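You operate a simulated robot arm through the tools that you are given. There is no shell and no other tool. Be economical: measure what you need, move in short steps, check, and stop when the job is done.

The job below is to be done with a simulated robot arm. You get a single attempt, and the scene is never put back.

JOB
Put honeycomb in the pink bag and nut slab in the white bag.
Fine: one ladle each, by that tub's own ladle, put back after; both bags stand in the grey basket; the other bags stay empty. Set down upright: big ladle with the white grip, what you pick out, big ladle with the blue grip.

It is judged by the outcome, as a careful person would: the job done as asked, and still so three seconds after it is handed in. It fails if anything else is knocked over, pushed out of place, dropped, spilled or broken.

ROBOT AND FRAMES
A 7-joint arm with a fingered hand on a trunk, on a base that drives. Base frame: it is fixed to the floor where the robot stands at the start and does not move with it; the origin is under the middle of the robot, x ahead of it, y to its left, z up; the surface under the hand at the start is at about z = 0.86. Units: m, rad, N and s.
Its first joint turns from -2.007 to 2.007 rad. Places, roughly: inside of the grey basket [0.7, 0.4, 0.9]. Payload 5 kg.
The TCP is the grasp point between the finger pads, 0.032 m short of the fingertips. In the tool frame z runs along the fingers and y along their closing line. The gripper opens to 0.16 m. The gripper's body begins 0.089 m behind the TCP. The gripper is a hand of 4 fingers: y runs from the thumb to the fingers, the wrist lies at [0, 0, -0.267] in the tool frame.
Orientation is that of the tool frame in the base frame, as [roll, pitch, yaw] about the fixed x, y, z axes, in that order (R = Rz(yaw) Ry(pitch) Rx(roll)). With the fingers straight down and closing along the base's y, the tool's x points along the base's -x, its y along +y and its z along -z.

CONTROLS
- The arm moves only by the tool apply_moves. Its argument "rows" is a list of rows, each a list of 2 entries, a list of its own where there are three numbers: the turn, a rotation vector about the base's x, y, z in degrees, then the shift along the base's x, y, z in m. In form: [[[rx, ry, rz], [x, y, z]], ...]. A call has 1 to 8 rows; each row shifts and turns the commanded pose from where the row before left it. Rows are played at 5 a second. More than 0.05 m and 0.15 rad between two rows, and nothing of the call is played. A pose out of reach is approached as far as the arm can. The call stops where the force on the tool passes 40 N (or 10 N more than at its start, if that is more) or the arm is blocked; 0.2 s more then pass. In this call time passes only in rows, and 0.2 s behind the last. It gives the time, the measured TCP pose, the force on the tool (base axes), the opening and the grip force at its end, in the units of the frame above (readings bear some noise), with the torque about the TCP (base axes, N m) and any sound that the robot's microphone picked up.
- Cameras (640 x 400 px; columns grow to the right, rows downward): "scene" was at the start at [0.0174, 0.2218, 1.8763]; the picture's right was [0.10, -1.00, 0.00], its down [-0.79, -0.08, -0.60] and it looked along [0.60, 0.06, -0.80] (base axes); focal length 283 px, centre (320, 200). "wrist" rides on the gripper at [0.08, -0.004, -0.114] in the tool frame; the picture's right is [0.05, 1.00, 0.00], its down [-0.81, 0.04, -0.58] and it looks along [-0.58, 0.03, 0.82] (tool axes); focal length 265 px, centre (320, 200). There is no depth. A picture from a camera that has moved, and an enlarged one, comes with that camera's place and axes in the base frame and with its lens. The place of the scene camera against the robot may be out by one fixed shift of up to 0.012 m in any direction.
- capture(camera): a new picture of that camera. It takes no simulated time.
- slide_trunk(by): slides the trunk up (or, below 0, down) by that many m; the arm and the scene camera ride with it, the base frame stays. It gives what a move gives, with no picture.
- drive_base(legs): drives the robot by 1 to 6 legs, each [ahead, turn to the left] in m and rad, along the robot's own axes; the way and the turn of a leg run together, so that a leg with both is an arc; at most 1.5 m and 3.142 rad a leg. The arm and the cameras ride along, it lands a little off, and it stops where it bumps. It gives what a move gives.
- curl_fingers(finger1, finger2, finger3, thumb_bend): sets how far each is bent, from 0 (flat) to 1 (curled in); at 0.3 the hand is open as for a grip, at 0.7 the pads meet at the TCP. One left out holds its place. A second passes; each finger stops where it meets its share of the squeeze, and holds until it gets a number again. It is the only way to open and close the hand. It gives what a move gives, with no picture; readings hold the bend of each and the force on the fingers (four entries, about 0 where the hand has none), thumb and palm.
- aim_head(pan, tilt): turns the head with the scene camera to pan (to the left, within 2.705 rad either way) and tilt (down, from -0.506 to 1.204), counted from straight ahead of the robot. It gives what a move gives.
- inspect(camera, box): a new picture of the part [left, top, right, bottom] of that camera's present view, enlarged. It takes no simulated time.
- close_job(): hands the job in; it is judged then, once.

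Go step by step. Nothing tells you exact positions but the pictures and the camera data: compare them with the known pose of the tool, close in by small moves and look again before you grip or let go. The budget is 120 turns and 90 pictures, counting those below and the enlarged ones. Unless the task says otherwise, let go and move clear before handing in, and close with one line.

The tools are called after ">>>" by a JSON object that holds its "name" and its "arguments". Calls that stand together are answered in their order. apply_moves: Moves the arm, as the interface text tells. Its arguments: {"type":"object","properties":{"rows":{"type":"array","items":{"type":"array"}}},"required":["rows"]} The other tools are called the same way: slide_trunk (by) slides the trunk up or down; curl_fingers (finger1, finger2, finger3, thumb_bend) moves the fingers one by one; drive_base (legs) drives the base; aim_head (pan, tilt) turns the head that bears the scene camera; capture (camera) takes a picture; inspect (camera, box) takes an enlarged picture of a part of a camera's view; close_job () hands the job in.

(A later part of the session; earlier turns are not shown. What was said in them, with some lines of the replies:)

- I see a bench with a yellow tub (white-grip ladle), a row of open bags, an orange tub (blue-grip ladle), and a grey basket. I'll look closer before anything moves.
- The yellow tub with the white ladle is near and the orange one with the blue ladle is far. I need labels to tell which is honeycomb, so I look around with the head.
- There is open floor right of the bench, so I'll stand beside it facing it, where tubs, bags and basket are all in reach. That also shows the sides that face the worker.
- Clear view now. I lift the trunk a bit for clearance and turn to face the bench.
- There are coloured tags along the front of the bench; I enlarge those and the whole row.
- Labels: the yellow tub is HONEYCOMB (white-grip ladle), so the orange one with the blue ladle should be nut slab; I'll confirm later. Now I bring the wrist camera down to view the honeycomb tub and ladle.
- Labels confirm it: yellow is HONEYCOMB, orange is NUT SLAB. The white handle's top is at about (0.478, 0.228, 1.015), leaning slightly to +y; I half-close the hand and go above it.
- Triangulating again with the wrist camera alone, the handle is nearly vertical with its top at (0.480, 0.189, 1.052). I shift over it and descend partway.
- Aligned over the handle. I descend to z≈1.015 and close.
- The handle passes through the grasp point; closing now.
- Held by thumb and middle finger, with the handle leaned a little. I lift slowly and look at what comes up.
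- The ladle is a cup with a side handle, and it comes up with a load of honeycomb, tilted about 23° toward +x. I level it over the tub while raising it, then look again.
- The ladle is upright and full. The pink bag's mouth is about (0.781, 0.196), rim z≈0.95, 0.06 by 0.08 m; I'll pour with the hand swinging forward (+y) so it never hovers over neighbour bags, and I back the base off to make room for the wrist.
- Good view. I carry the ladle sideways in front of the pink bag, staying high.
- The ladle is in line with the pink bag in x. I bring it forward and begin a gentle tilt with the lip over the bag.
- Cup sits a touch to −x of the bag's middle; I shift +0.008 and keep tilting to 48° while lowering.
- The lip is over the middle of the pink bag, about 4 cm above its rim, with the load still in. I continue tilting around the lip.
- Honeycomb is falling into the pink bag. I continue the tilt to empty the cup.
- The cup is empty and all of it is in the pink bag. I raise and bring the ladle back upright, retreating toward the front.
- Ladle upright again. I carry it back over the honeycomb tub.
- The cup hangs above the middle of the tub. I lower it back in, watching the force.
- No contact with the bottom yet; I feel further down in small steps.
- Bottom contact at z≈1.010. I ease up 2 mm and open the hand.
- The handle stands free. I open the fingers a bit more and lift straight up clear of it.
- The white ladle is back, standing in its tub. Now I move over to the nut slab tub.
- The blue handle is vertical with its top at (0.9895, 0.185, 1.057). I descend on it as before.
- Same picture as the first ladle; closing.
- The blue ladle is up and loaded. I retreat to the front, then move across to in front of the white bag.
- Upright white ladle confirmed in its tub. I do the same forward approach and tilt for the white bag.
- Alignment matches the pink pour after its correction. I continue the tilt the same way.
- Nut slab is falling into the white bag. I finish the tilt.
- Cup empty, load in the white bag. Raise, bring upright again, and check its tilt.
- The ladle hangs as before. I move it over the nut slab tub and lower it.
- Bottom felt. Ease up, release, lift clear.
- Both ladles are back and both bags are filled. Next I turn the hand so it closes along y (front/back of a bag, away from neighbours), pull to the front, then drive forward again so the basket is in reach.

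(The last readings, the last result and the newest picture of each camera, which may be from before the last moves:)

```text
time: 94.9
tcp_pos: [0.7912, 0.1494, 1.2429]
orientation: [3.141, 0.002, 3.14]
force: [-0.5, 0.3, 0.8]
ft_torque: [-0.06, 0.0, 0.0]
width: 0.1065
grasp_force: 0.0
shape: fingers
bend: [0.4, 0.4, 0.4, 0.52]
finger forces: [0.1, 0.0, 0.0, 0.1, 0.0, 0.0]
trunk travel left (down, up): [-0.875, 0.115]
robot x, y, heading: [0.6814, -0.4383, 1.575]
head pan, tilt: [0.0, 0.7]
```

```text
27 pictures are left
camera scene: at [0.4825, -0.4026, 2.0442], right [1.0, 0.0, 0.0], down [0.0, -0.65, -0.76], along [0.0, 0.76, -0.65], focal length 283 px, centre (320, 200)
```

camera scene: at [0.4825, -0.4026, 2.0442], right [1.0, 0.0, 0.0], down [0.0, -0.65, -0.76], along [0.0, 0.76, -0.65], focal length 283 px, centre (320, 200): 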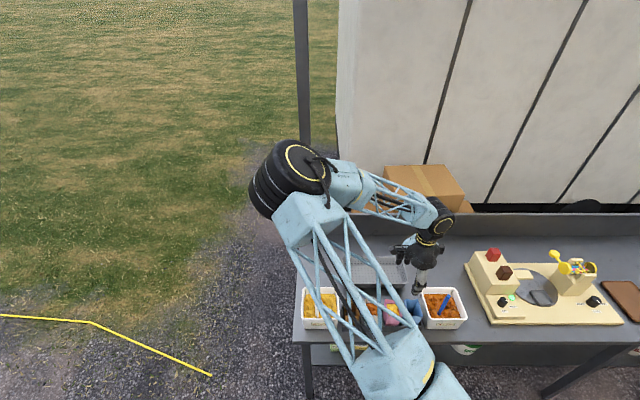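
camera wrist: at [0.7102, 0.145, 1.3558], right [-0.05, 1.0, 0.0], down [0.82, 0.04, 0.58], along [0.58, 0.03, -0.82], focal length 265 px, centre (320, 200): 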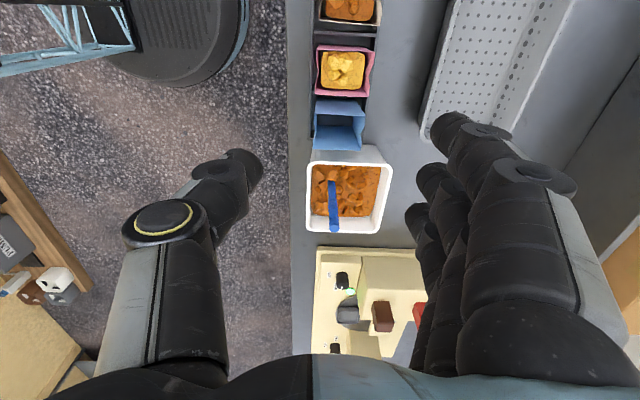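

Pink bag spans about x 0.743–0.805, y 0.145–0.218. I open wider and go above it.

>>> {"name": "curl_fingers", "arguments": {"finger1": 0.38, "finger2": 0.38, "finger3": 0.38, "thumb_bend": 0.38}}

>>> {"name": "apply_moves", "arguments": {"rows": [[[0, 0, 0], [-0.009, 0.016, -0.03]], [[0, 0, 0], [-0.009, 0.016, -0.03]], [[0, 0, 0], [0, 0, -0.04]], [[0, 0, 0], [0, 0, -0.03]]]}}

>>> {"name": "capture", "arguments": {"camera": "wrist"}}

```text
time: 95.9
tcp_pos: [0.791, 0.1485, 1.243]
orientation: [3.141, 0.0, 3.139]
force: [-0.2, -0.5, 0.6]
ft_torque: [-0.01, 0.04, 0.0]
width: 0.1383
grasp_force: 0.0
shape: fingers
bend: [0.38, 0.38, 0.38, 0.38]
finger forces: [0.0, 0.1, 0.0, 0.0, 0.2, 0.0]
trunk travel left (down, up): [-0.875, 0.115]
robot x, y, heading: [0.6814, -0.4424, 1.574]
head pan, tilt: [0.0, 0.7]
```

```text
time: 96.9
tcp_pos: [0.774, 0.1791, 1.112]
orientation: [-3.141, 0.001, 3.138]
force: [0.1, -0.3, 1.0]
ft_torque: [0.0, 0.0, -0.01]
width: 0.1389
grasp_force: 0.0
shape: fingers
bend: [0.38, 0.38, 0.38, 0.38]
finger forces: [0.1, 0.0, 0.0, 0.0, 0.0, 0.1]
trunk travel left (down, up): [-0.875, 0.115]
robot x, y, heading: [0.6825, -0.4408, 1.574]
head pan, tilt: [0.0, 0.7]
```

```text
26 pictures are left
camera wrist: at [0.6924, 0.1751, 1.2258], right [-0.05, 1.0, 0.0], down [0.82, 0.04, 0.58], along [0.58, 0.03, -0.82], focal length 265 px, centre (320, 200)
```

wrist: 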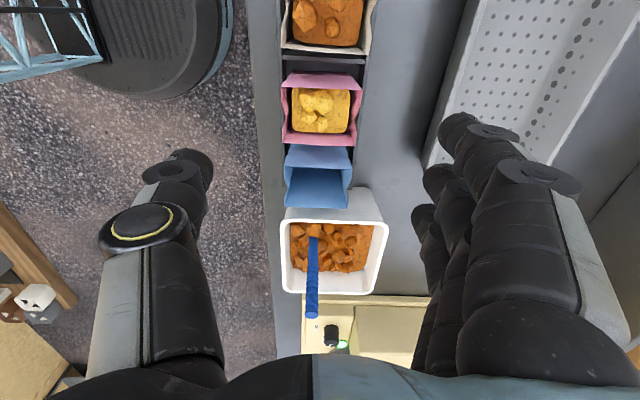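

Centred in y; a few mm correction in x, then straight down with fingers outside the front and back walls.

>>> {"name": "apply_moves", "arguments": {"rows": [[[0, 0, 0], [-0.005, 0.002, -0.035]], [[0, 0, 0], [0, 0, -0.035]], [[0, 0, 0], [0, 0, -0.035]], [[0, 0, 0], [0, 0, -0.03]]]}}

>>> {"name": "capture", "arguments": {"camera": "wrist"}}

>>> {"name": "aim_head", "arguments": {"pan": -0.35, "tilt": 0.85}}

>>> {"name": "capture", "arguments": {"camera": "scene"}}

```text
time: 97.9
tcp_pos: [0.7692, 0.1803, 0.9769]
orientation: [3.141, 0.0, 3.14]
force: [-0.2, 0.7, 0.9]
ft_torque: [0.02, 0.01, -0.01]
width: 0.1387
grasp_force: 0.0
shape: fingers
bend: [0.38, 0.38, 0.38, 0.38]
finger forces: [0.0, 0.0, 0.1, 0.0, 0.0, 0.0]
trunk travel left (down, up): [-0.875, 0.115]
robot x, y, heading: [0.6824, -0.4378, 1.578]
head pan, tilt: [0.0, 0.7]
```

```text
25 pictures are left
camera wrist: at [0.6882, 0.1762, 1.0912], right [-0.05, 1.0, 0.0], down [0.82, 0.04, 0.58], along [0.58, 0.03, -0.82], focal length 265 px, centre (320, 200)
```

wrist: 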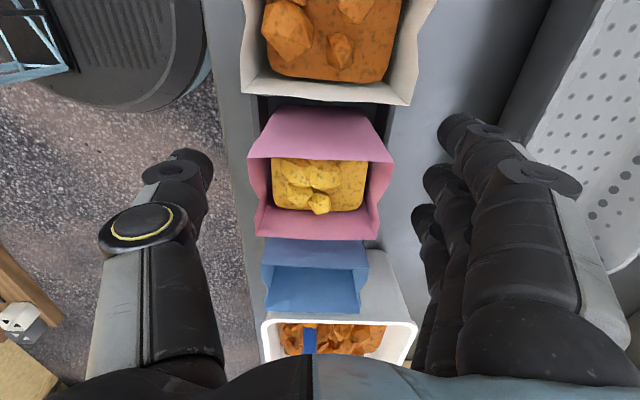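

```text
time: 98.7
tcp_pos: [0.7688, 0.1802, 0.9774]
orientation: [3.138, 0.0, 3.14]
force: [0.4, -1.3, 0.2]
ft_torque: [-0.01, 0.0, -0.02]
width: 0.1391
grasp_force: 0.2
shape: fingers
bend: [0.38, 0.38, 0.38, 0.38]
finger forces: [0.0, 0.0, 0.1, 0.1, 0.0, 0.1]
trunk travel left (down, up): [-0.875, 0.115]
robot x, y, heading: [0.6787, -0.437, 1.575]
head pan, tilt: [-0.351, 0.85]
```

```text
24 pictures are left
camera scene: at [0.5095, -0.4161, 2.032], right [0.94, -0.34, 0.0], down [-0.26, -0.71, -0.66], along [0.23, 0.62, -0.75], focal length 283 px, centre (320, 200)
```

scene: 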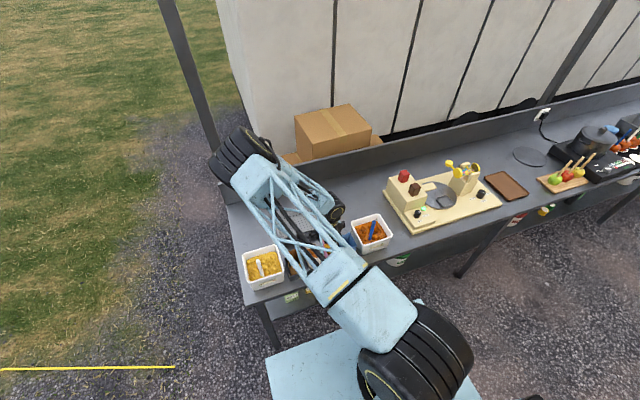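

The bag's rim is centred exactly on the grasp point. I go 15 mm lower and close gently.

>>> {"name": "apply_moves", "arguments": {"rows": [[[0, 0, 0], [0, 0, -0.015]]]}}

>>> {"name": "curl_fingers", "arguments": {"finger1": 0.56, "finger2": 0.56, "finger3": 0.56, "thumb_bend": 0.56}}

>>> {"name": "capture", "arguments": {"camera": "wrist"}}

```text
time: 99.1
tcp_pos: [0.7699, 0.1808, 0.9629]
orientation: [-3.141, 0.0, 3.138]
force: [-0.2, -0.4, 0.1]
ft_torque: [-0.01, 0.01, 0.01]
width: 0.1384
grasp_force: 0.0
shape: fingers
bend: [0.38, 0.38, 0.38, 0.38]
finger forces: [0.1, 0.0, 0.0, 0.1, 0.0, 0.0]
trunk travel left (down, up): [-0.875, 0.115]
robot x, y, heading: [0.6858, -0.4391, 1.572]
head pan, tilt: [-0.351, 0.85]
```

```text
time: 100.1
tcp_pos: [0.769, 0.1804, 0.9628]
orientation: [3.141, 0.001, 3.14]
force: [0.7, -1.1, 0.0]
ft_torque: [-0.02, -0.02, 0.01]
width: 0.076
grasp_force: 7.5
shape: fingers
bend: [0.56, 0.52, 0.53, 0.54]
finger forces: [0.0, 3.6, 3.5, 0.0, 7.2, 0.0]
trunk travel left (down, up): [-0.875, 0.115]
robot x, y, heading: [0.6833, -0.4423, 1.57]
head pan, tilt: [-0.351, 0.85]
```

```text
23 pictures are left
camera wrist: at [0.6873, 0.1761, 1.0769], right [-0.05, 1.0, 0.0], down [0.82, 0.04, 0.58], along [0.58, 0.03, -0.82], focal length 265 px, centre (320, 200)
```

wrist: 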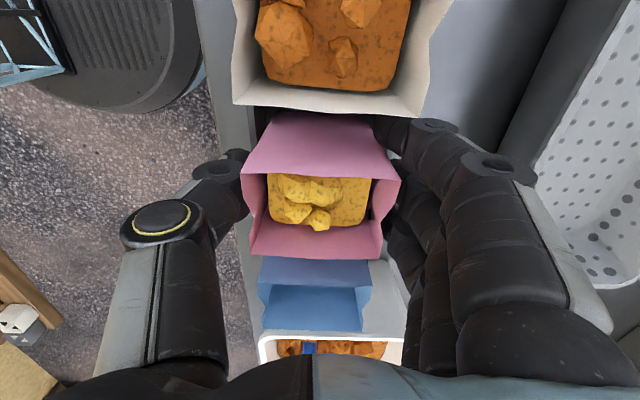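

A light firm hold: thumb against two fingers, 7 N. I lift it slowly.

>>> {"name": "apply_moves", "arguments": {"rows": [[[0, 0, 0], [0, 0, 0.01]], [[0, 0, 0], [0, 0, 0.02]], [[0, 0, 0], [0, 0, 0.02]]]}}

>>> {"name": "capture", "arguments": {"camera": "wrist"}}

```text
time: 100.9
tcp_pos: [0.7673, 0.1807, 1.0123]
orientation: [3.138, -0.001, 3.139]
force: [0.3, -1.0, 0.1]
ft_torque: [0.04, -0.01, 0.04]
width: 0.0759
grasp_force: 7.1
shape: fingers
bend: [0.56, 0.52, 0.53, 0.54]
finger forces: [0.0, 3.7, 3.6, 0.1, 7.1, 0.0]
trunk travel left (down, up): [-0.875, 0.115]
robot x, y, heading: [0.6824, -0.4397, 1.572]
head pan, tilt: [-0.351, 0.85]
```

```text
22 pictures are left
camera wrist: at [0.6869, 0.1764, 1.1261], right [-0.05, 1.0, 0.0], down [0.82, 0.04, 0.58], along [0.58, 0.03, -0.82], focal length 265 px, centre (320, 200)
```

wrist: 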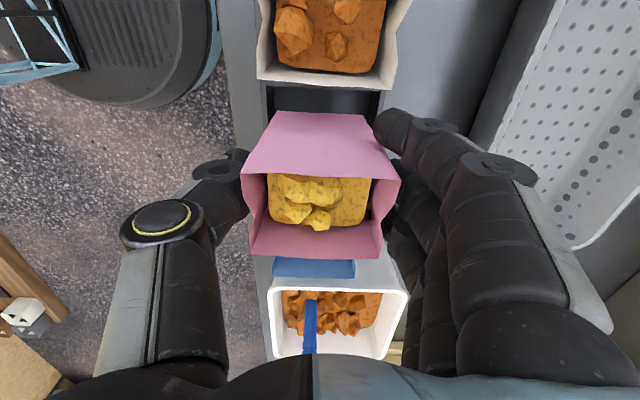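

It lifts cleanly. Basket rim spans about x 0.585–0.88, y 0.33–0.475; I raise higher and carry the pink bag over its right half.

>>> {"name": "apply_moves", "arguments": {"rows": [[[0, 0, 0], [0, 0, 0.035]], [[0, 0, 0], [0, 0, 0.035]], [[0, 0, 0], [0.003, 0.037, 0.02]], [[0, 0, 0], [0.003, 0.037, 0]], [[0, 0, 0], [0.003, 0.037, 0]], [[0, 0, 0], [0.003, 0.037, 0]], [[0, 0, 0], [0.003, 0.037, 0]], [[0, 0, 0], [0.003, 0.037, 0]]]}}

>>> {"name": "capture", "arguments": {"camera": "wrist"}}

>>> {"name": "aim_head", "arguments": {"pan": 0.3, "tilt": 0.8}}

>>> {"name": "capture", "arguments": {"camera": "scene"}}

```text
time: 102.7
tcp_pos: [0.7868, 0.4059, 1.1036]
orientation: [-3.141, 0.001, 3.139]
force: [-0.1, 0.9, 0.5]
ft_torque: [-0.05, 0.05, 0.0]
width: 0.0759
grasp_force: 7.2
shape: fingers
bend: [0.56, 0.52, 0.53, 0.54]
finger forces: [0.0, 3.5, 3.3, 0.0, 6.8, 0.0]
trunk travel left (down, up): [-0.875, 0.115]
robot x, y, heading: [0.6825, -0.4413, 1.567]
head pan, tilt: [-0.351, 0.85]
```

```text
21 pictures are left
camera wrist: at [0.7056, 0.4016, 1.2177], right [-0.05, 1.0, 0.0], down [0.82, 0.04, 0.58], along [0.58, 0.03, -0.82], focal length 265 px, centre (320, 200)
```

wrist: 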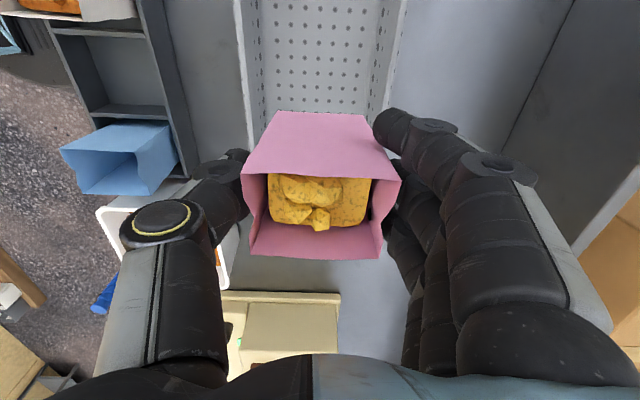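

```text
time: 103.8
tcp_pos: [0.7859, 0.4046, 1.104]
orientation: [3.14, 0.001, 3.142]
force: [0.5, 0.3, -0.2]
ft_torque: [-0.01, 0.0, -0.04]
width: 0.0758
grasp_force: 6.5
shape: fingers
bend: [0.56, 0.52, 0.53, 0.54]
finger forces: [0.0, 3.5, 3.3, 0.0, 6.8, 0.1]
trunk travel left (down, up): [-0.875, 0.115]
robot x, y, heading: [0.6854, -0.4437, 1.574]
head pan, tilt: [0.3, 0.799]
```

```text
20 pictures are left
camera scene: at [0.4589, -0.4126, 2.036], right [0.96, 0.3, 0.0], down [0.21, -0.68, -0.7], along [-0.21, 0.67, -0.72], focal length 283 px, centre (320, 200)
```

scene: 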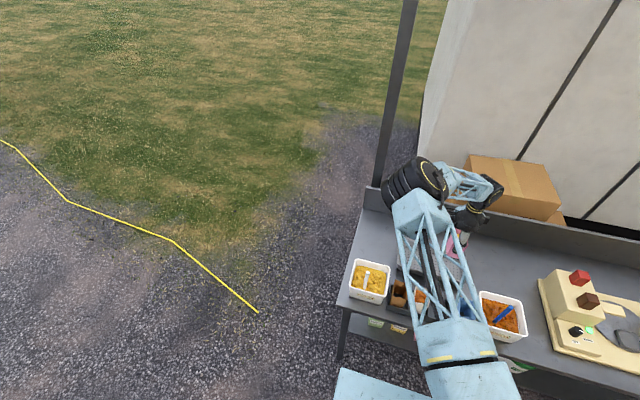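

Position is good over the basket floor. I lower to just above the floor.

>>> {"name": "apply_moves", "arguments": {"rows": [[[0, 0, 0], [0, -0.004, -0.03]], [[0, 0, 0], [0, 0, -0.03]], [[0, 0, 0], [0, 0, -0.03]], [[0, 0, 0], [0, 0, -0.025]]]}}

>>> {"name": "capture", "arguments": {"camera": "wrist"}}

```text
time: 104.8
tcp_pos: [0.7857, 0.4014, 0.9887]
orientation: [3.139, 0.0, 3.14]
force: [-0.5, -0.5, -0.4]
ft_torque: [-0.03, 0.03, 0.03]
width: 0.0759
grasp_force: 6.7
shape: fingers
bend: [0.56, 0.52, 0.53, 0.54]
finger forces: [0.1, 3.5, 3.4, 0.1, 6.8, 0.1]
trunk travel left (down, up): [-0.875, 0.115]
robot x, y, heading: [0.6801, -0.4396, 1.572]
head pan, tilt: [0.3, 0.799]
```

```text
19 pictures are left
camera wrist: at [0.7056, 0.3976, 1.1019], right [-0.05, 1.0, 0.0], down [0.82, 0.04, 0.58], along [0.58, 0.03, -0.82], focal length 265 px, centre (320, 200)
```

wrist: 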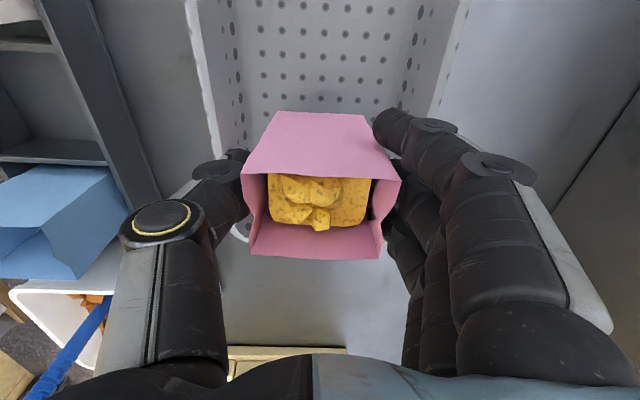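

>>> {"name": "apply_moves", "arguments": {"rows": [[[0, 0, 0], [0, 0.002, -0.01]], [[0, 0, 0], [0, 0, -0.006]], [[0, 0, 0], [0, 0, -0.003]], [[0, 0, 0], [0, 0, 0]]]}}

```text
time: 105.8
tcp_pos: [0.7862, 0.4042, 0.9685]
orientation: [3.14, 0.0, 3.138]
force: [-0.6, -0.2, 0.2]
ft_torque: [0.0, -0.04, 0.02]
width: 0.0758
grasp_force: 6.7
shape: fingers
bend: [0.56, 0.52, 0.53, 0.54]
finger forces: [0.0, 3.5, 3.3, 0.1, 6.8, 0.0]
trunk travel left (down, up): [-0.875, 0.115]
robot x, y, heading: [0.681, -0.4418, 1.575]
head pan, tilt: [0.3, 0.799]
```

>>> {"name": "apply_moves", "arguments": {"rows": [[[0, 0, 0], [0, 0, -0.003]], [[0, 0, 0], [0, 0, -0.002]], [[0, 0, 0], [0, 0, 0]]]}}

```text
time: 106.6
tcp_pos: [0.7861, 0.4034, 0.9649]
orientation: [3.14, 0.0, 3.141]
force: [-0.8, -0.7, 0.0]
ft_torque: [0.0, -0.04, -0.02]
width: 0.0757
grasp_force: 6.8
shape: fingers
bend: [0.56, 0.52, 0.53, 0.54]
finger forces: [0.1, 3.5, 3.3, 0.0, 6.8, 0.0]
trunk travel left (down, up): [-0.875, 0.115]
robot x, y, heading: [0.6848, -0.441, 1.568]
head pan, tilt: [0.3, 0.799]
```

>>> {"name": "apply_moves", "arguments": {"rows": [[[0, 0, 0], [0, 0, -0.002]], [[0, 0, 0], [0, 0, -0.002]], [[0, 0, 0], [0, 0, 0]]]}}

```text
time: 107.4
tcp_pos: [0.7871, 0.4027, 0.9592]
orientation: [3.14, 0.0, 3.14]
force: [-0.3, 0.3, 4.1]
ft_torque: [-0.02, -0.01, 0.03]
width: 0.0757
grasp_force: 7.6
shape: fingers
bend: [0.56, 0.52, 0.53, 0.54]
finger forces: [0.0, 3.9, 3.7, 0.0, 7.0, 0.1]
trunk travel left (down, up): [-0.875, 0.115]
robot x, y, heading: [0.6831, -0.4394, 1.578]
head pan, tilt: [0.3, 0.799]
```

Floor contact (4 N). I open modestly and look before lifting.

>>> {"name": "curl_fingers", "arguments": {"finger1": 0.47, "finger2": 0.47, "finger3": 0.47, "thumb_bend": 0.48}}

>>> {"name": "apply_moves", "arguments": {"rows": [[[0, 0, 0], [0, 0, 0.02]], [[0, 0, 0], [0, 0, 0.03]], [[0, 0, 0], [0, 0, 0.03]], [[0, 0, 0], [0, 0, 0.04]], [[0, 0, 0], [0, 0, 0.04]]]}}

>>> {"name": "capture", "arguments": {"camera": "wrist"}}

```text
time: 108.4
tcp_pos: [0.7872, 0.4027, 0.9604]
orientation: [3.14, 0.0, 3.139]
force: [0.3, -0.5, -1.3]
ft_torque: [-0.03, 0.04, 0.04]
width: 0.1003
grasp_force: 0.0
shape: fingers
bend: [0.47, 0.47, 0.47, 0.48]
finger forces: [0.1, 0.0, 0.1, 0.0, 0.1, 0.0]
trunk travel left (down, up): [-0.875, 0.115]
robot x, y, heading: [0.6821, -0.4419, 1.57]
head pan, tilt: [0.3, 0.799]
```

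```text
time: 109.6
tcp_pos: [0.7852, 0.401, 1.1186]
orientation: [3.137, 0.0, 3.139]
force: [-0.3, -1.1, -0.4]
ft_torque: [0.05, 0.0, -0.03]
width: 0.1008
grasp_force: 0.1
shape: fingers
bend: [0.47, 0.47, 0.47, 0.48]
finger forces: [0.0, 0.0, 0.0, 0.0, 0.1, 0.0]
trunk travel left (down, up): [-0.875, 0.115]
robot x, y, heading: [0.6865, -0.4381, 1.574]
head pan, tilt: [0.3, 0.799]
```

```text
18 pictures are left
camera wrist: at [0.7046, 0.396, 1.2321], right [-0.05, 1.0, 0.0], down [0.82, 0.04, 0.58], along [0.58, 0.03, -0.82], focal length 265 px, centre (320, 200)
```

wrist: 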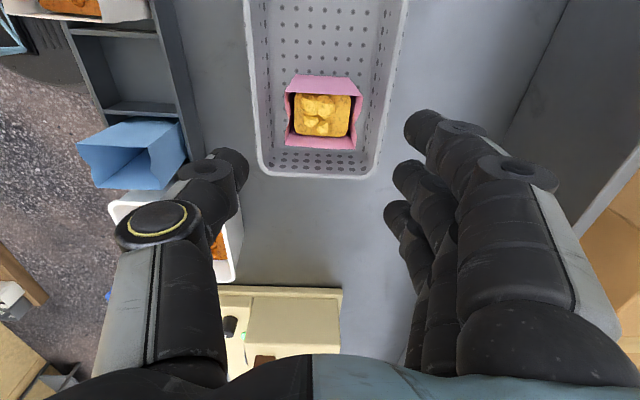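

The pink bag stands in the basket. Now to the white bag at about x≈0.69.

>>> {"name": "apply_moves", "arguments": {"rows": [[[0, 0, 0], [-0.016, -0.037, 0]], [[0, 0, 0], [-0.016, -0.037, 0]], [[0, 0, 0], [-0.016, -0.037, 0]], [[0, 0, 0], [-0.016, -0.037, 0]], [[0, 0, 0], [-0.016, -0.037, 0]], [[0, 0, 0], [-0.016, -0.036, 0]]]}}

>>> {"name": "curl_fingers", "arguments": {"finger1": 0.38, "finger2": 0.38, "finger3": 0.38, "thumb_bend": 0.38}}

>>> {"name": "capture", "arguments": {"camera": "wrist"}}

```text
time: 111.0
tcp_pos: [0.6889, 0.1797, 1.1207]
orientation: [3.141, -0.001, 3.139]
force: [-1.0, -1.2, 0.5]
ft_torque: [0.03, -0.04, 0.04]
width: 0.101
grasp_force: 0.0
shape: fingers
bend: [0.47, 0.47, 0.47, 0.48]
finger forces: [0.0, 0.0, 0.1, 0.1, 0.0, 0.0]
trunk travel left (down, up): [-0.875, 0.115]
robot x, y, heading: [0.6838, -0.4389, 1.568]
head pan, tilt: [0.3, 0.799]
```

```text
time: 112.0
tcp_pos: [0.6899, 0.1808, 1.1199]
orientation: [3.141, 0.002, 3.139]
force: [0.2, 0.3, 0.4]
ft_torque: [-0.01, -0.01, -0.01]
width: 0.1384
grasp_force: 0.0
shape: fingers
bend: [0.38, 0.38, 0.38, 0.38]
finger forces: [0.0, 0.0, 0.0, 0.0, 0.0, 0.0]
trunk travel left (down, up): [-0.875, 0.115]
robot x, y, heading: [0.6829, -0.4432, 1.573]
head pan, tilt: [0.3, 0.799]
```

```text
17 pictures are left
camera wrist: at [0.6093, 0.1765, 1.2334], right [-0.05, 1.0, 0.0], down [0.82, 0.04, 0.58], along [0.58, 0.03, -0.82], focal length 265 px, centre (320, 200)
```

wrist: 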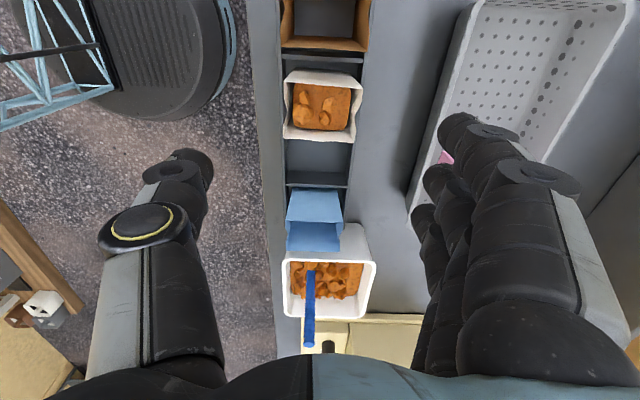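

>>> {"name": "apply_moves", "arguments": {"rows": [[[0, 0, 0], [-0.002, 0.001, -0.035]], [[0, 0, 0], [0, 0, -0.035]], [[0, 0, 0], [0, 0, -0.035]], [[0, 0, 0], [0, 0, -0.037]]]}}

>>> {"name": "capture", "arguments": {"camera": "wrist"}}

```text
time: 113.0
tcp_pos: [0.6877, 0.1808, 0.9781]
orientation: [3.139, -0.001, 3.141]
force: [-0.4, -0.8, -0.6]
ft_torque: [-0.03, -0.02, 0.0]
width: 0.1385
grasp_force: 0.1
shape: fingers
bend: [0.38, 0.38, 0.38, 0.38]
finger forces: [0.1, 0.0, 0.1, 0.0, 0.1, 0.0]
trunk travel left (down, up): [-0.875, 0.115]
robot x, y, heading: [0.683, -0.4397, 1.573]
head pan, tilt: [0.3, 0.799]
```

```text
16 pictures are left
camera wrist: at [0.6063, 0.1765, 1.0917], right [-0.05, 1.0, 0.0], down [0.82, 0.04, 0.58], along [0.58, 0.03, -0.82], focal length 265 px, centre (320, 200)
```

wrist: 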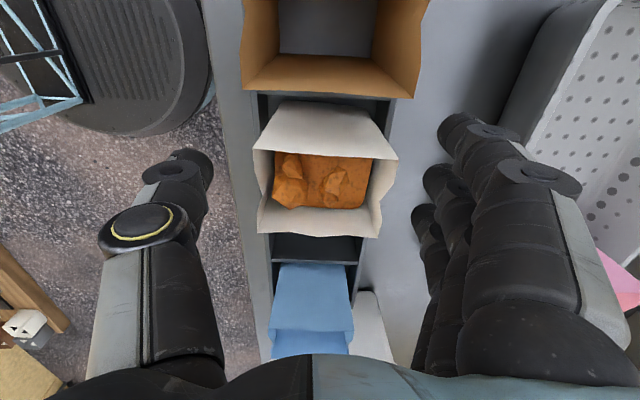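

Centred as before; lower 15 mm and close.

>>> {"name": "apply_moves", "arguments": {"rows": [[[0, 0, 0], [0, 0.001, -0.015]]]}}

>>> {"name": "curl_fingers", "arguments": {"finger1": 0.56, "finger2": 0.56, "finger3": 0.56, "thumb_bend": 0.56}}

>>> {"name": "apply_moves", "arguments": {"rows": [[[0, 0, 0], [0, 0, 0.01]], [[0, 0, 0], [0, 0, 0.02]], [[0, 0, 0], [0, 0, 0.02]]]}}

>>> {"name": "capture", "arguments": {"camera": "wrist"}}

```text
time: 113.4
tcp_pos: [0.6871, 0.1819, 0.9622]
orientation: [3.139, 0.0, 3.139]
force: [-0.2, -0.2, -0.1]
ft_torque: [-0.01, 0.02, 0.0]
width: 0.1384
grasp_force: 0.1
shape: fingers
bend: [0.38, 0.38, 0.38, 0.38]
finger forces: [0.0, 0.0, 0.1, 0.1, 0.1, 0.2]
trunk travel left (down, up): [-0.875, 0.115]
robot x, y, heading: [0.6818, -0.4414, 1.57]
head pan, tilt: [0.3, 0.799]
```

```text
time: 114.4
tcp_pos: [0.6871, 0.1825, 0.9632]
orientation: [3.141, 0.0, 3.138]
force: [0.0, 0.6, 0.1]
ft_torque: [0.04, 0.05, -0.02]
width: 0.0756
grasp_force: 6.4
shape: fingers
bend: [0.56, 0.52, 0.53, 0.54]
finger forces: [0.0, 3.8, 3.2, 0.0, 7.0, 0.0]
trunk travel left (down, up): [-0.875, 0.115]
robot x, y, heading: [0.682, -0.4372, 1.575]
head pan, tilt: [0.3, 0.799]
```

```text
time: 115.2
tcp_pos: [0.6881, 0.1822, 1.0127]
orientation: [3.14, 0.0, 3.138]
force: [-0.1, -0.5, -0.2]
ft_torque: [0.01, 0.03, -0.05]
width: 0.076
grasp_force: 6.5
shape: fingers
bend: [0.56, 0.52, 0.53, 0.54]
finger forces: [0.0, 3.8, 3.2, 0.0, 6.8, 0.1]
trunk travel left (down, up): [-0.875, 0.115]
robot x, y, heading: [0.6862, -0.4391, 1.569]
head pan, tilt: [0.3, 0.799]
```

```text
15 pictures are left
camera wrist: at [0.6065, 0.1776, 1.1275], right [-0.05, 1.0, 0.0], down [0.82, 0.04, 0.58], along [0.58, 0.03, -0.82], focal length 265 px, centre (320, 200)
```

wrist: 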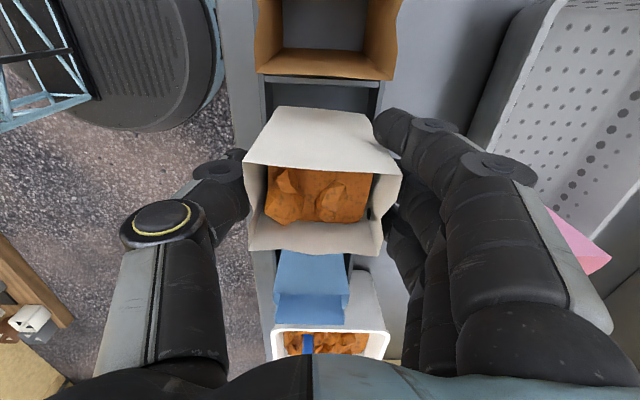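

It lifts well. Carry to the left half of the basket.

>>> {"name": "apply_moves", "arguments": {"rows": [[[0, 0, 0], [0, 0, 0.035]], [[0, 0, 0], [0, 0, 0.035]], [[0, 0, 0], [-0.0025, 0.0367, 0.02]], [[0, 0, 0], [-0.0025, 0.0367, 0]], [[0, 0, 0], [-0.0025, 0.0367, 0]], [[0, 0, 0], [-0.0025, 0.0367, 0]], [[0, 0, 0], [-0.0025, 0.0367, 0]], [[0, 0, 0], [-0.0025, 0.0367, 0]]]}}

>>> {"name": "apply_moves", "arguments": {"rows": [[[0, 0, 0], [0, 0, -0.03]], [[0, 0, 0], [0, 0, -0.03]], [[0, 0, 0], [0, 0, -0.03]], [[0, 0, 0], [0, 0, -0.02]]]}}

>>> {"name": "capture", "arguments": {"camera": "wrist"}}

```text
time: 117.0
tcp_pos: [0.6727, 0.4049, 1.102]
orientation: [3.141, 0.001, 3.14]
force: [-0.5, 0.8, -1.3]
ft_torque: [-0.05, 0.04, -0.02]
width: 0.0756
grasp_force: 6.4
shape: fingers
bend: [0.56, 0.52, 0.53, 0.54]
finger forces: [0.0, 3.7, 3.0, 0.1, 6.7, 0.0]
trunk travel left (down, up): [-0.875, 0.115]
robot x, y, heading: [0.685, -0.4371, 1.571]
head pan, tilt: [0.3, 0.799]
```

```text
time: 118.0
tcp_pos: [0.6741, 0.4051, 0.9936]
orientation: [3.139, 0.0, 3.139]
force: [-0.3, 0.3, 0.4]
ft_torque: [0.0, -0.05, -0.05]
width: 0.0755
grasp_force: 6.0
shape: fingers
bend: [0.56, 0.52, 0.53, 0.54]
finger forces: [0.1, 3.6, 3.0, 0.1, 6.7, 0.0]
trunk travel left (down, up): [-0.875, 0.115]
robot x, y, heading: [0.6823, -0.4449, 1.576]
head pan, tilt: [0.3, 0.799]
```

```text
14 pictures are left
camera wrist: at [0.5925, 0.4003, 1.1076], right [-0.05, 1.0, 0.0], down [0.82, 0.04, 0.58], along [0.58, 0.03, -0.82], focal length 265 px, centre (320, 200)
```

wrist: 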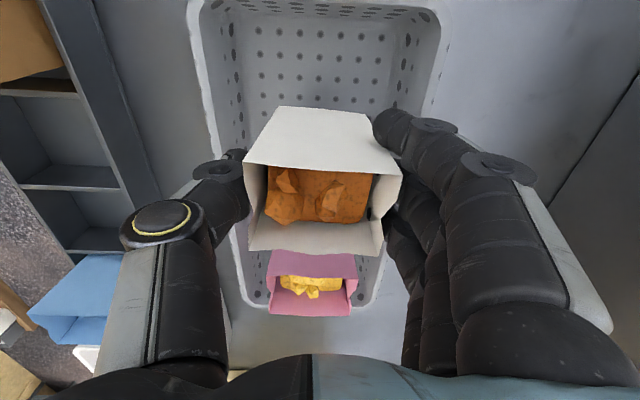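

Well placed beside the pink bag. Lower the last bit to the floor.

>>> {"name": "apply_moves", "arguments": {"rows": [[[0, 0, 0], [0, -0.002, -0.012]], [[0, 0, 0], [0, 0, -0.01]], [[0, 0, 0], [0, 0, -0.005]], [[0, 0, 0], [0, 0, -0.003]], [[0, 0, 0], [0, 0, 0]]]}}

>>> {"name": "apply_moves", "arguments": {"rows": [[[0, 0, 0], [0, 0, -0.002]], [[0, 0, 0], [0, 0, -0.001]], [[0, 0, 0], [0, 0, 0]]]}}

```text
time: 119.2
tcp_pos: [0.6724, 0.3997, 0.9625]
orientation: [-3.142, -0.001, 3.14]
force: [-0.3, -0.2, 0.5]
ft_torque: [0.01, -0.02, 0.03]
width: 0.0754
grasp_force: 7.0
shape: fingers
bend: [0.56, 0.52, 0.53, 0.54]
finger forces: [0.1, 3.5, 3.0, 0.1, 6.7, 0.0]
trunk travel left (down, up): [-0.875, 0.115]
robot x, y, heading: [0.6838, -0.4419, 1.576]
head pan, tilt: [0.3, 0.799]
```

```text
time: 120.0
tcp_pos: [0.6724, 0.4006, 0.9606]
orientation: [3.14, 0.0, 3.138]
force: [0.4, 0.5, 4.3]
ft_torque: [-0.04, -0.02, -0.02]
width: 0.0757
grasp_force: 7.1
shape: fingers
bend: [0.56, 0.52, 0.53, 0.54]
finger forces: [0.1, 4.0, 3.2, 0.0, 7.1, 0.0]
trunk travel left (down, up): [-0.875, 0.115]
robot x, y, heading: [0.684, -0.438, 1.572]
head pan, tilt: [0.3, 0.799]
```

Floor contact; release, lift clear, and pull the hand back for a final check.

>>> {"name": "curl_fingers", "arguments": {"finger1": 0.47, "finger2": 0.47, "finger3": 0.47, "thumb_bend": 0.48}}

>>> {"name": "apply_moves", "arguments": {"rows": [[[0, 0, 0], [0, 0, 0.02]], [[0, 0, 0], [0, 0, 0.03]], [[0, 0, 0], [0, 0, 0.03]], [[0, 0, 0], [0, 0, 0.04]], [[0, 0, 0], [0, 0, 0.045]], [[0, 0, 0], [0, 0, 0.045]], [[0, 0, 0], [-0.03, -0.03, 0.02]], [[0, 0, 0], [-0.03, -0.03, 0.02]]]}}

>>> {"name": "apply_moves", "arguments": {"rows": [[[0, 0, 0], [-0.03, -0.035, 0.01]], [[0, 0, 0], [-0.03, -0.035, 0.01]], [[0, 0, 0], [-0.03, -0.035, 0]], [[0, 0, 0], [-0.03, -0.035, 0]]]}}

>>> {"name": "capture", "arguments": {"camera": "wrist"}}

>>> {"name": "inspect", "arguments": {"camera": "scene", "box": [330, 190, 550, 350]}}

```text
time: 121.0
tcp_pos: [0.6728, 0.4009, 0.9608]
orientation: [3.141, -0.001, 3.141]
force: [0.2, 0.5, -0.8]
ft_torque: [0.01, -0.03, -0.03]
width: 0.1005
grasp_force: 0.1
shape: fingers
bend: [0.47, 0.47, 0.47, 0.48]
finger forces: [0.0, 0.0, 0.1, 0.1, 0.0, 0.0]
trunk travel left (down, up): [-0.875, 0.115]
robot x, y, heading: [0.6819, -0.4323, 1.571]
head pan, tilt: [0.3, 0.799]
```

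```text
time: 122.8
tcp_pos: [0.6124, 0.3381, 1.2104]
orientation: [3.141, 0.0, 3.138]
force: [-0.2, -0.5, -0.7]
ft_torque: [0.04, 0.0, -0.02]
width: 0.1008
grasp_force: 0.1
shape: fingers
bend: [0.47, 0.47, 0.47, 0.48]
finger forces: [0.1, 0.1, 0.1, 0.1, 0.0, 0.1]
trunk travel left (down, up): [-0.875, 0.115]
robot x, y, heading: [0.6856, -0.4457, 1.573]
head pan, tilt: [0.3, 0.799]
```

```text
time: 123.8
tcp_pos: [0.4938, 0.1997, 1.2305]
orientation: [3.138, 0.0, 3.138]
force: [-0.7, -0.2, 0.1]
ft_torque: [0.03, -0.01, -0.02]
width: 0.1008
grasp_force: 0.2
shape: fingers
bend: [0.47, 0.47, 0.47, 0.48]
finger forces: [0.1, 0.1, 0.0, 0.0, 0.0, 0.1]
trunk travel left (down, up): [-0.875, 0.115]
robot x, y, heading: [0.6808, -0.442, 1.568]
head pan, tilt: [0.3, 0.799]
```

```text
13 pictures are left
camera wrist: at [0.4122, 0.1954, 1.3448], right [-0.05, 1.0, 0.0], down [0.82, 0.04, 0.58], along [0.58, 0.03, -0.82], focal length 265 px, centre (320, 200)
```

wrist: 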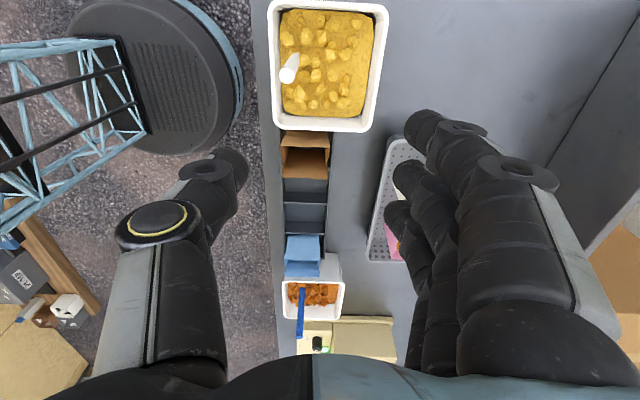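

```text
2.50 times, centred on (440, 270) of scene
camera zoom: at [0.4582, -0.4141, 2.036], right [0.95, 0.3, 0.0], down [0.21, -0.68, -0.7], along [-0.21, 0.67, -0.72], focal length 706 px, centre (20, 25)
```

zoom: 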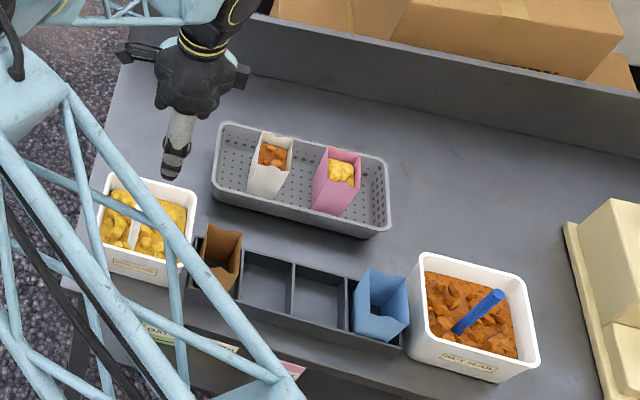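

Everything seems in place; one close look for stray crumbs and that the brown and blue bags are empty.

>>> {"name": "inspect", "arguments": {"camera": "scene", "box": [380, 235, 480, 315]}}

>>> {"name": "inspect", "arguments": {"camera": "wrist", "box": [250, 0, 420, 340]}}

```text
5.00 times, centred on (430, 275) of scene
camera zoom: at [0.4582, -0.4141, 2.036], right [0.95, 0.3, 0.0], down [0.21, -0.68, -0.7], along [-0.21, 0.67, -0.72], focal length 1413 px, centre (-230, -175)
```

zoom: 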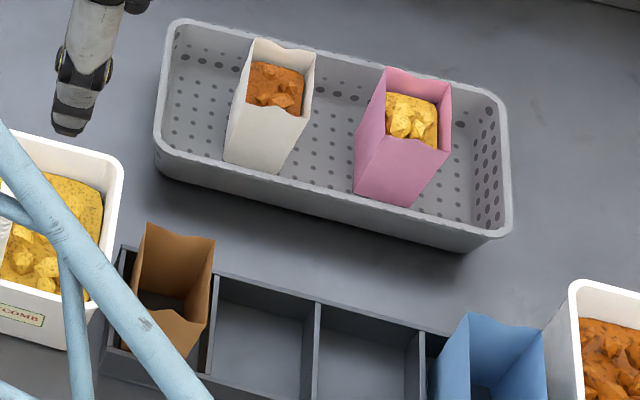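

```text
1.18 times, centred on (335, 170) of wrist
camera zoom: at [0.4122, 0.1954, 1.3448], right [-0.05, 1.0, 0.0], down [0.82, 0.04, 0.58], along [0.58, 0.03, -0.82], focal length 312 px, centre (302, 235)
```

zoom: 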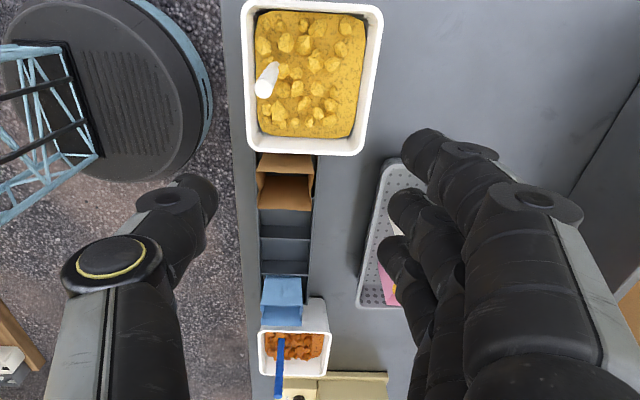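

Both filled bags stand upright in the grey basket and both ladles stand in their own tubs. The brown and blue bags are empty, and I see no spills, so I'm handing it in.

>>> {"name": "close_job", "arguments": {}}

```text
The job is handed in.
```

The job is done and handed in: the pink bag holds one ladle of honeycomb and the white bag one ladle of nut slab. Both bags stand upright in the grey basket, each ladle is back upright in its own tub, the brown and blue bags are empty, and I saw no spills.
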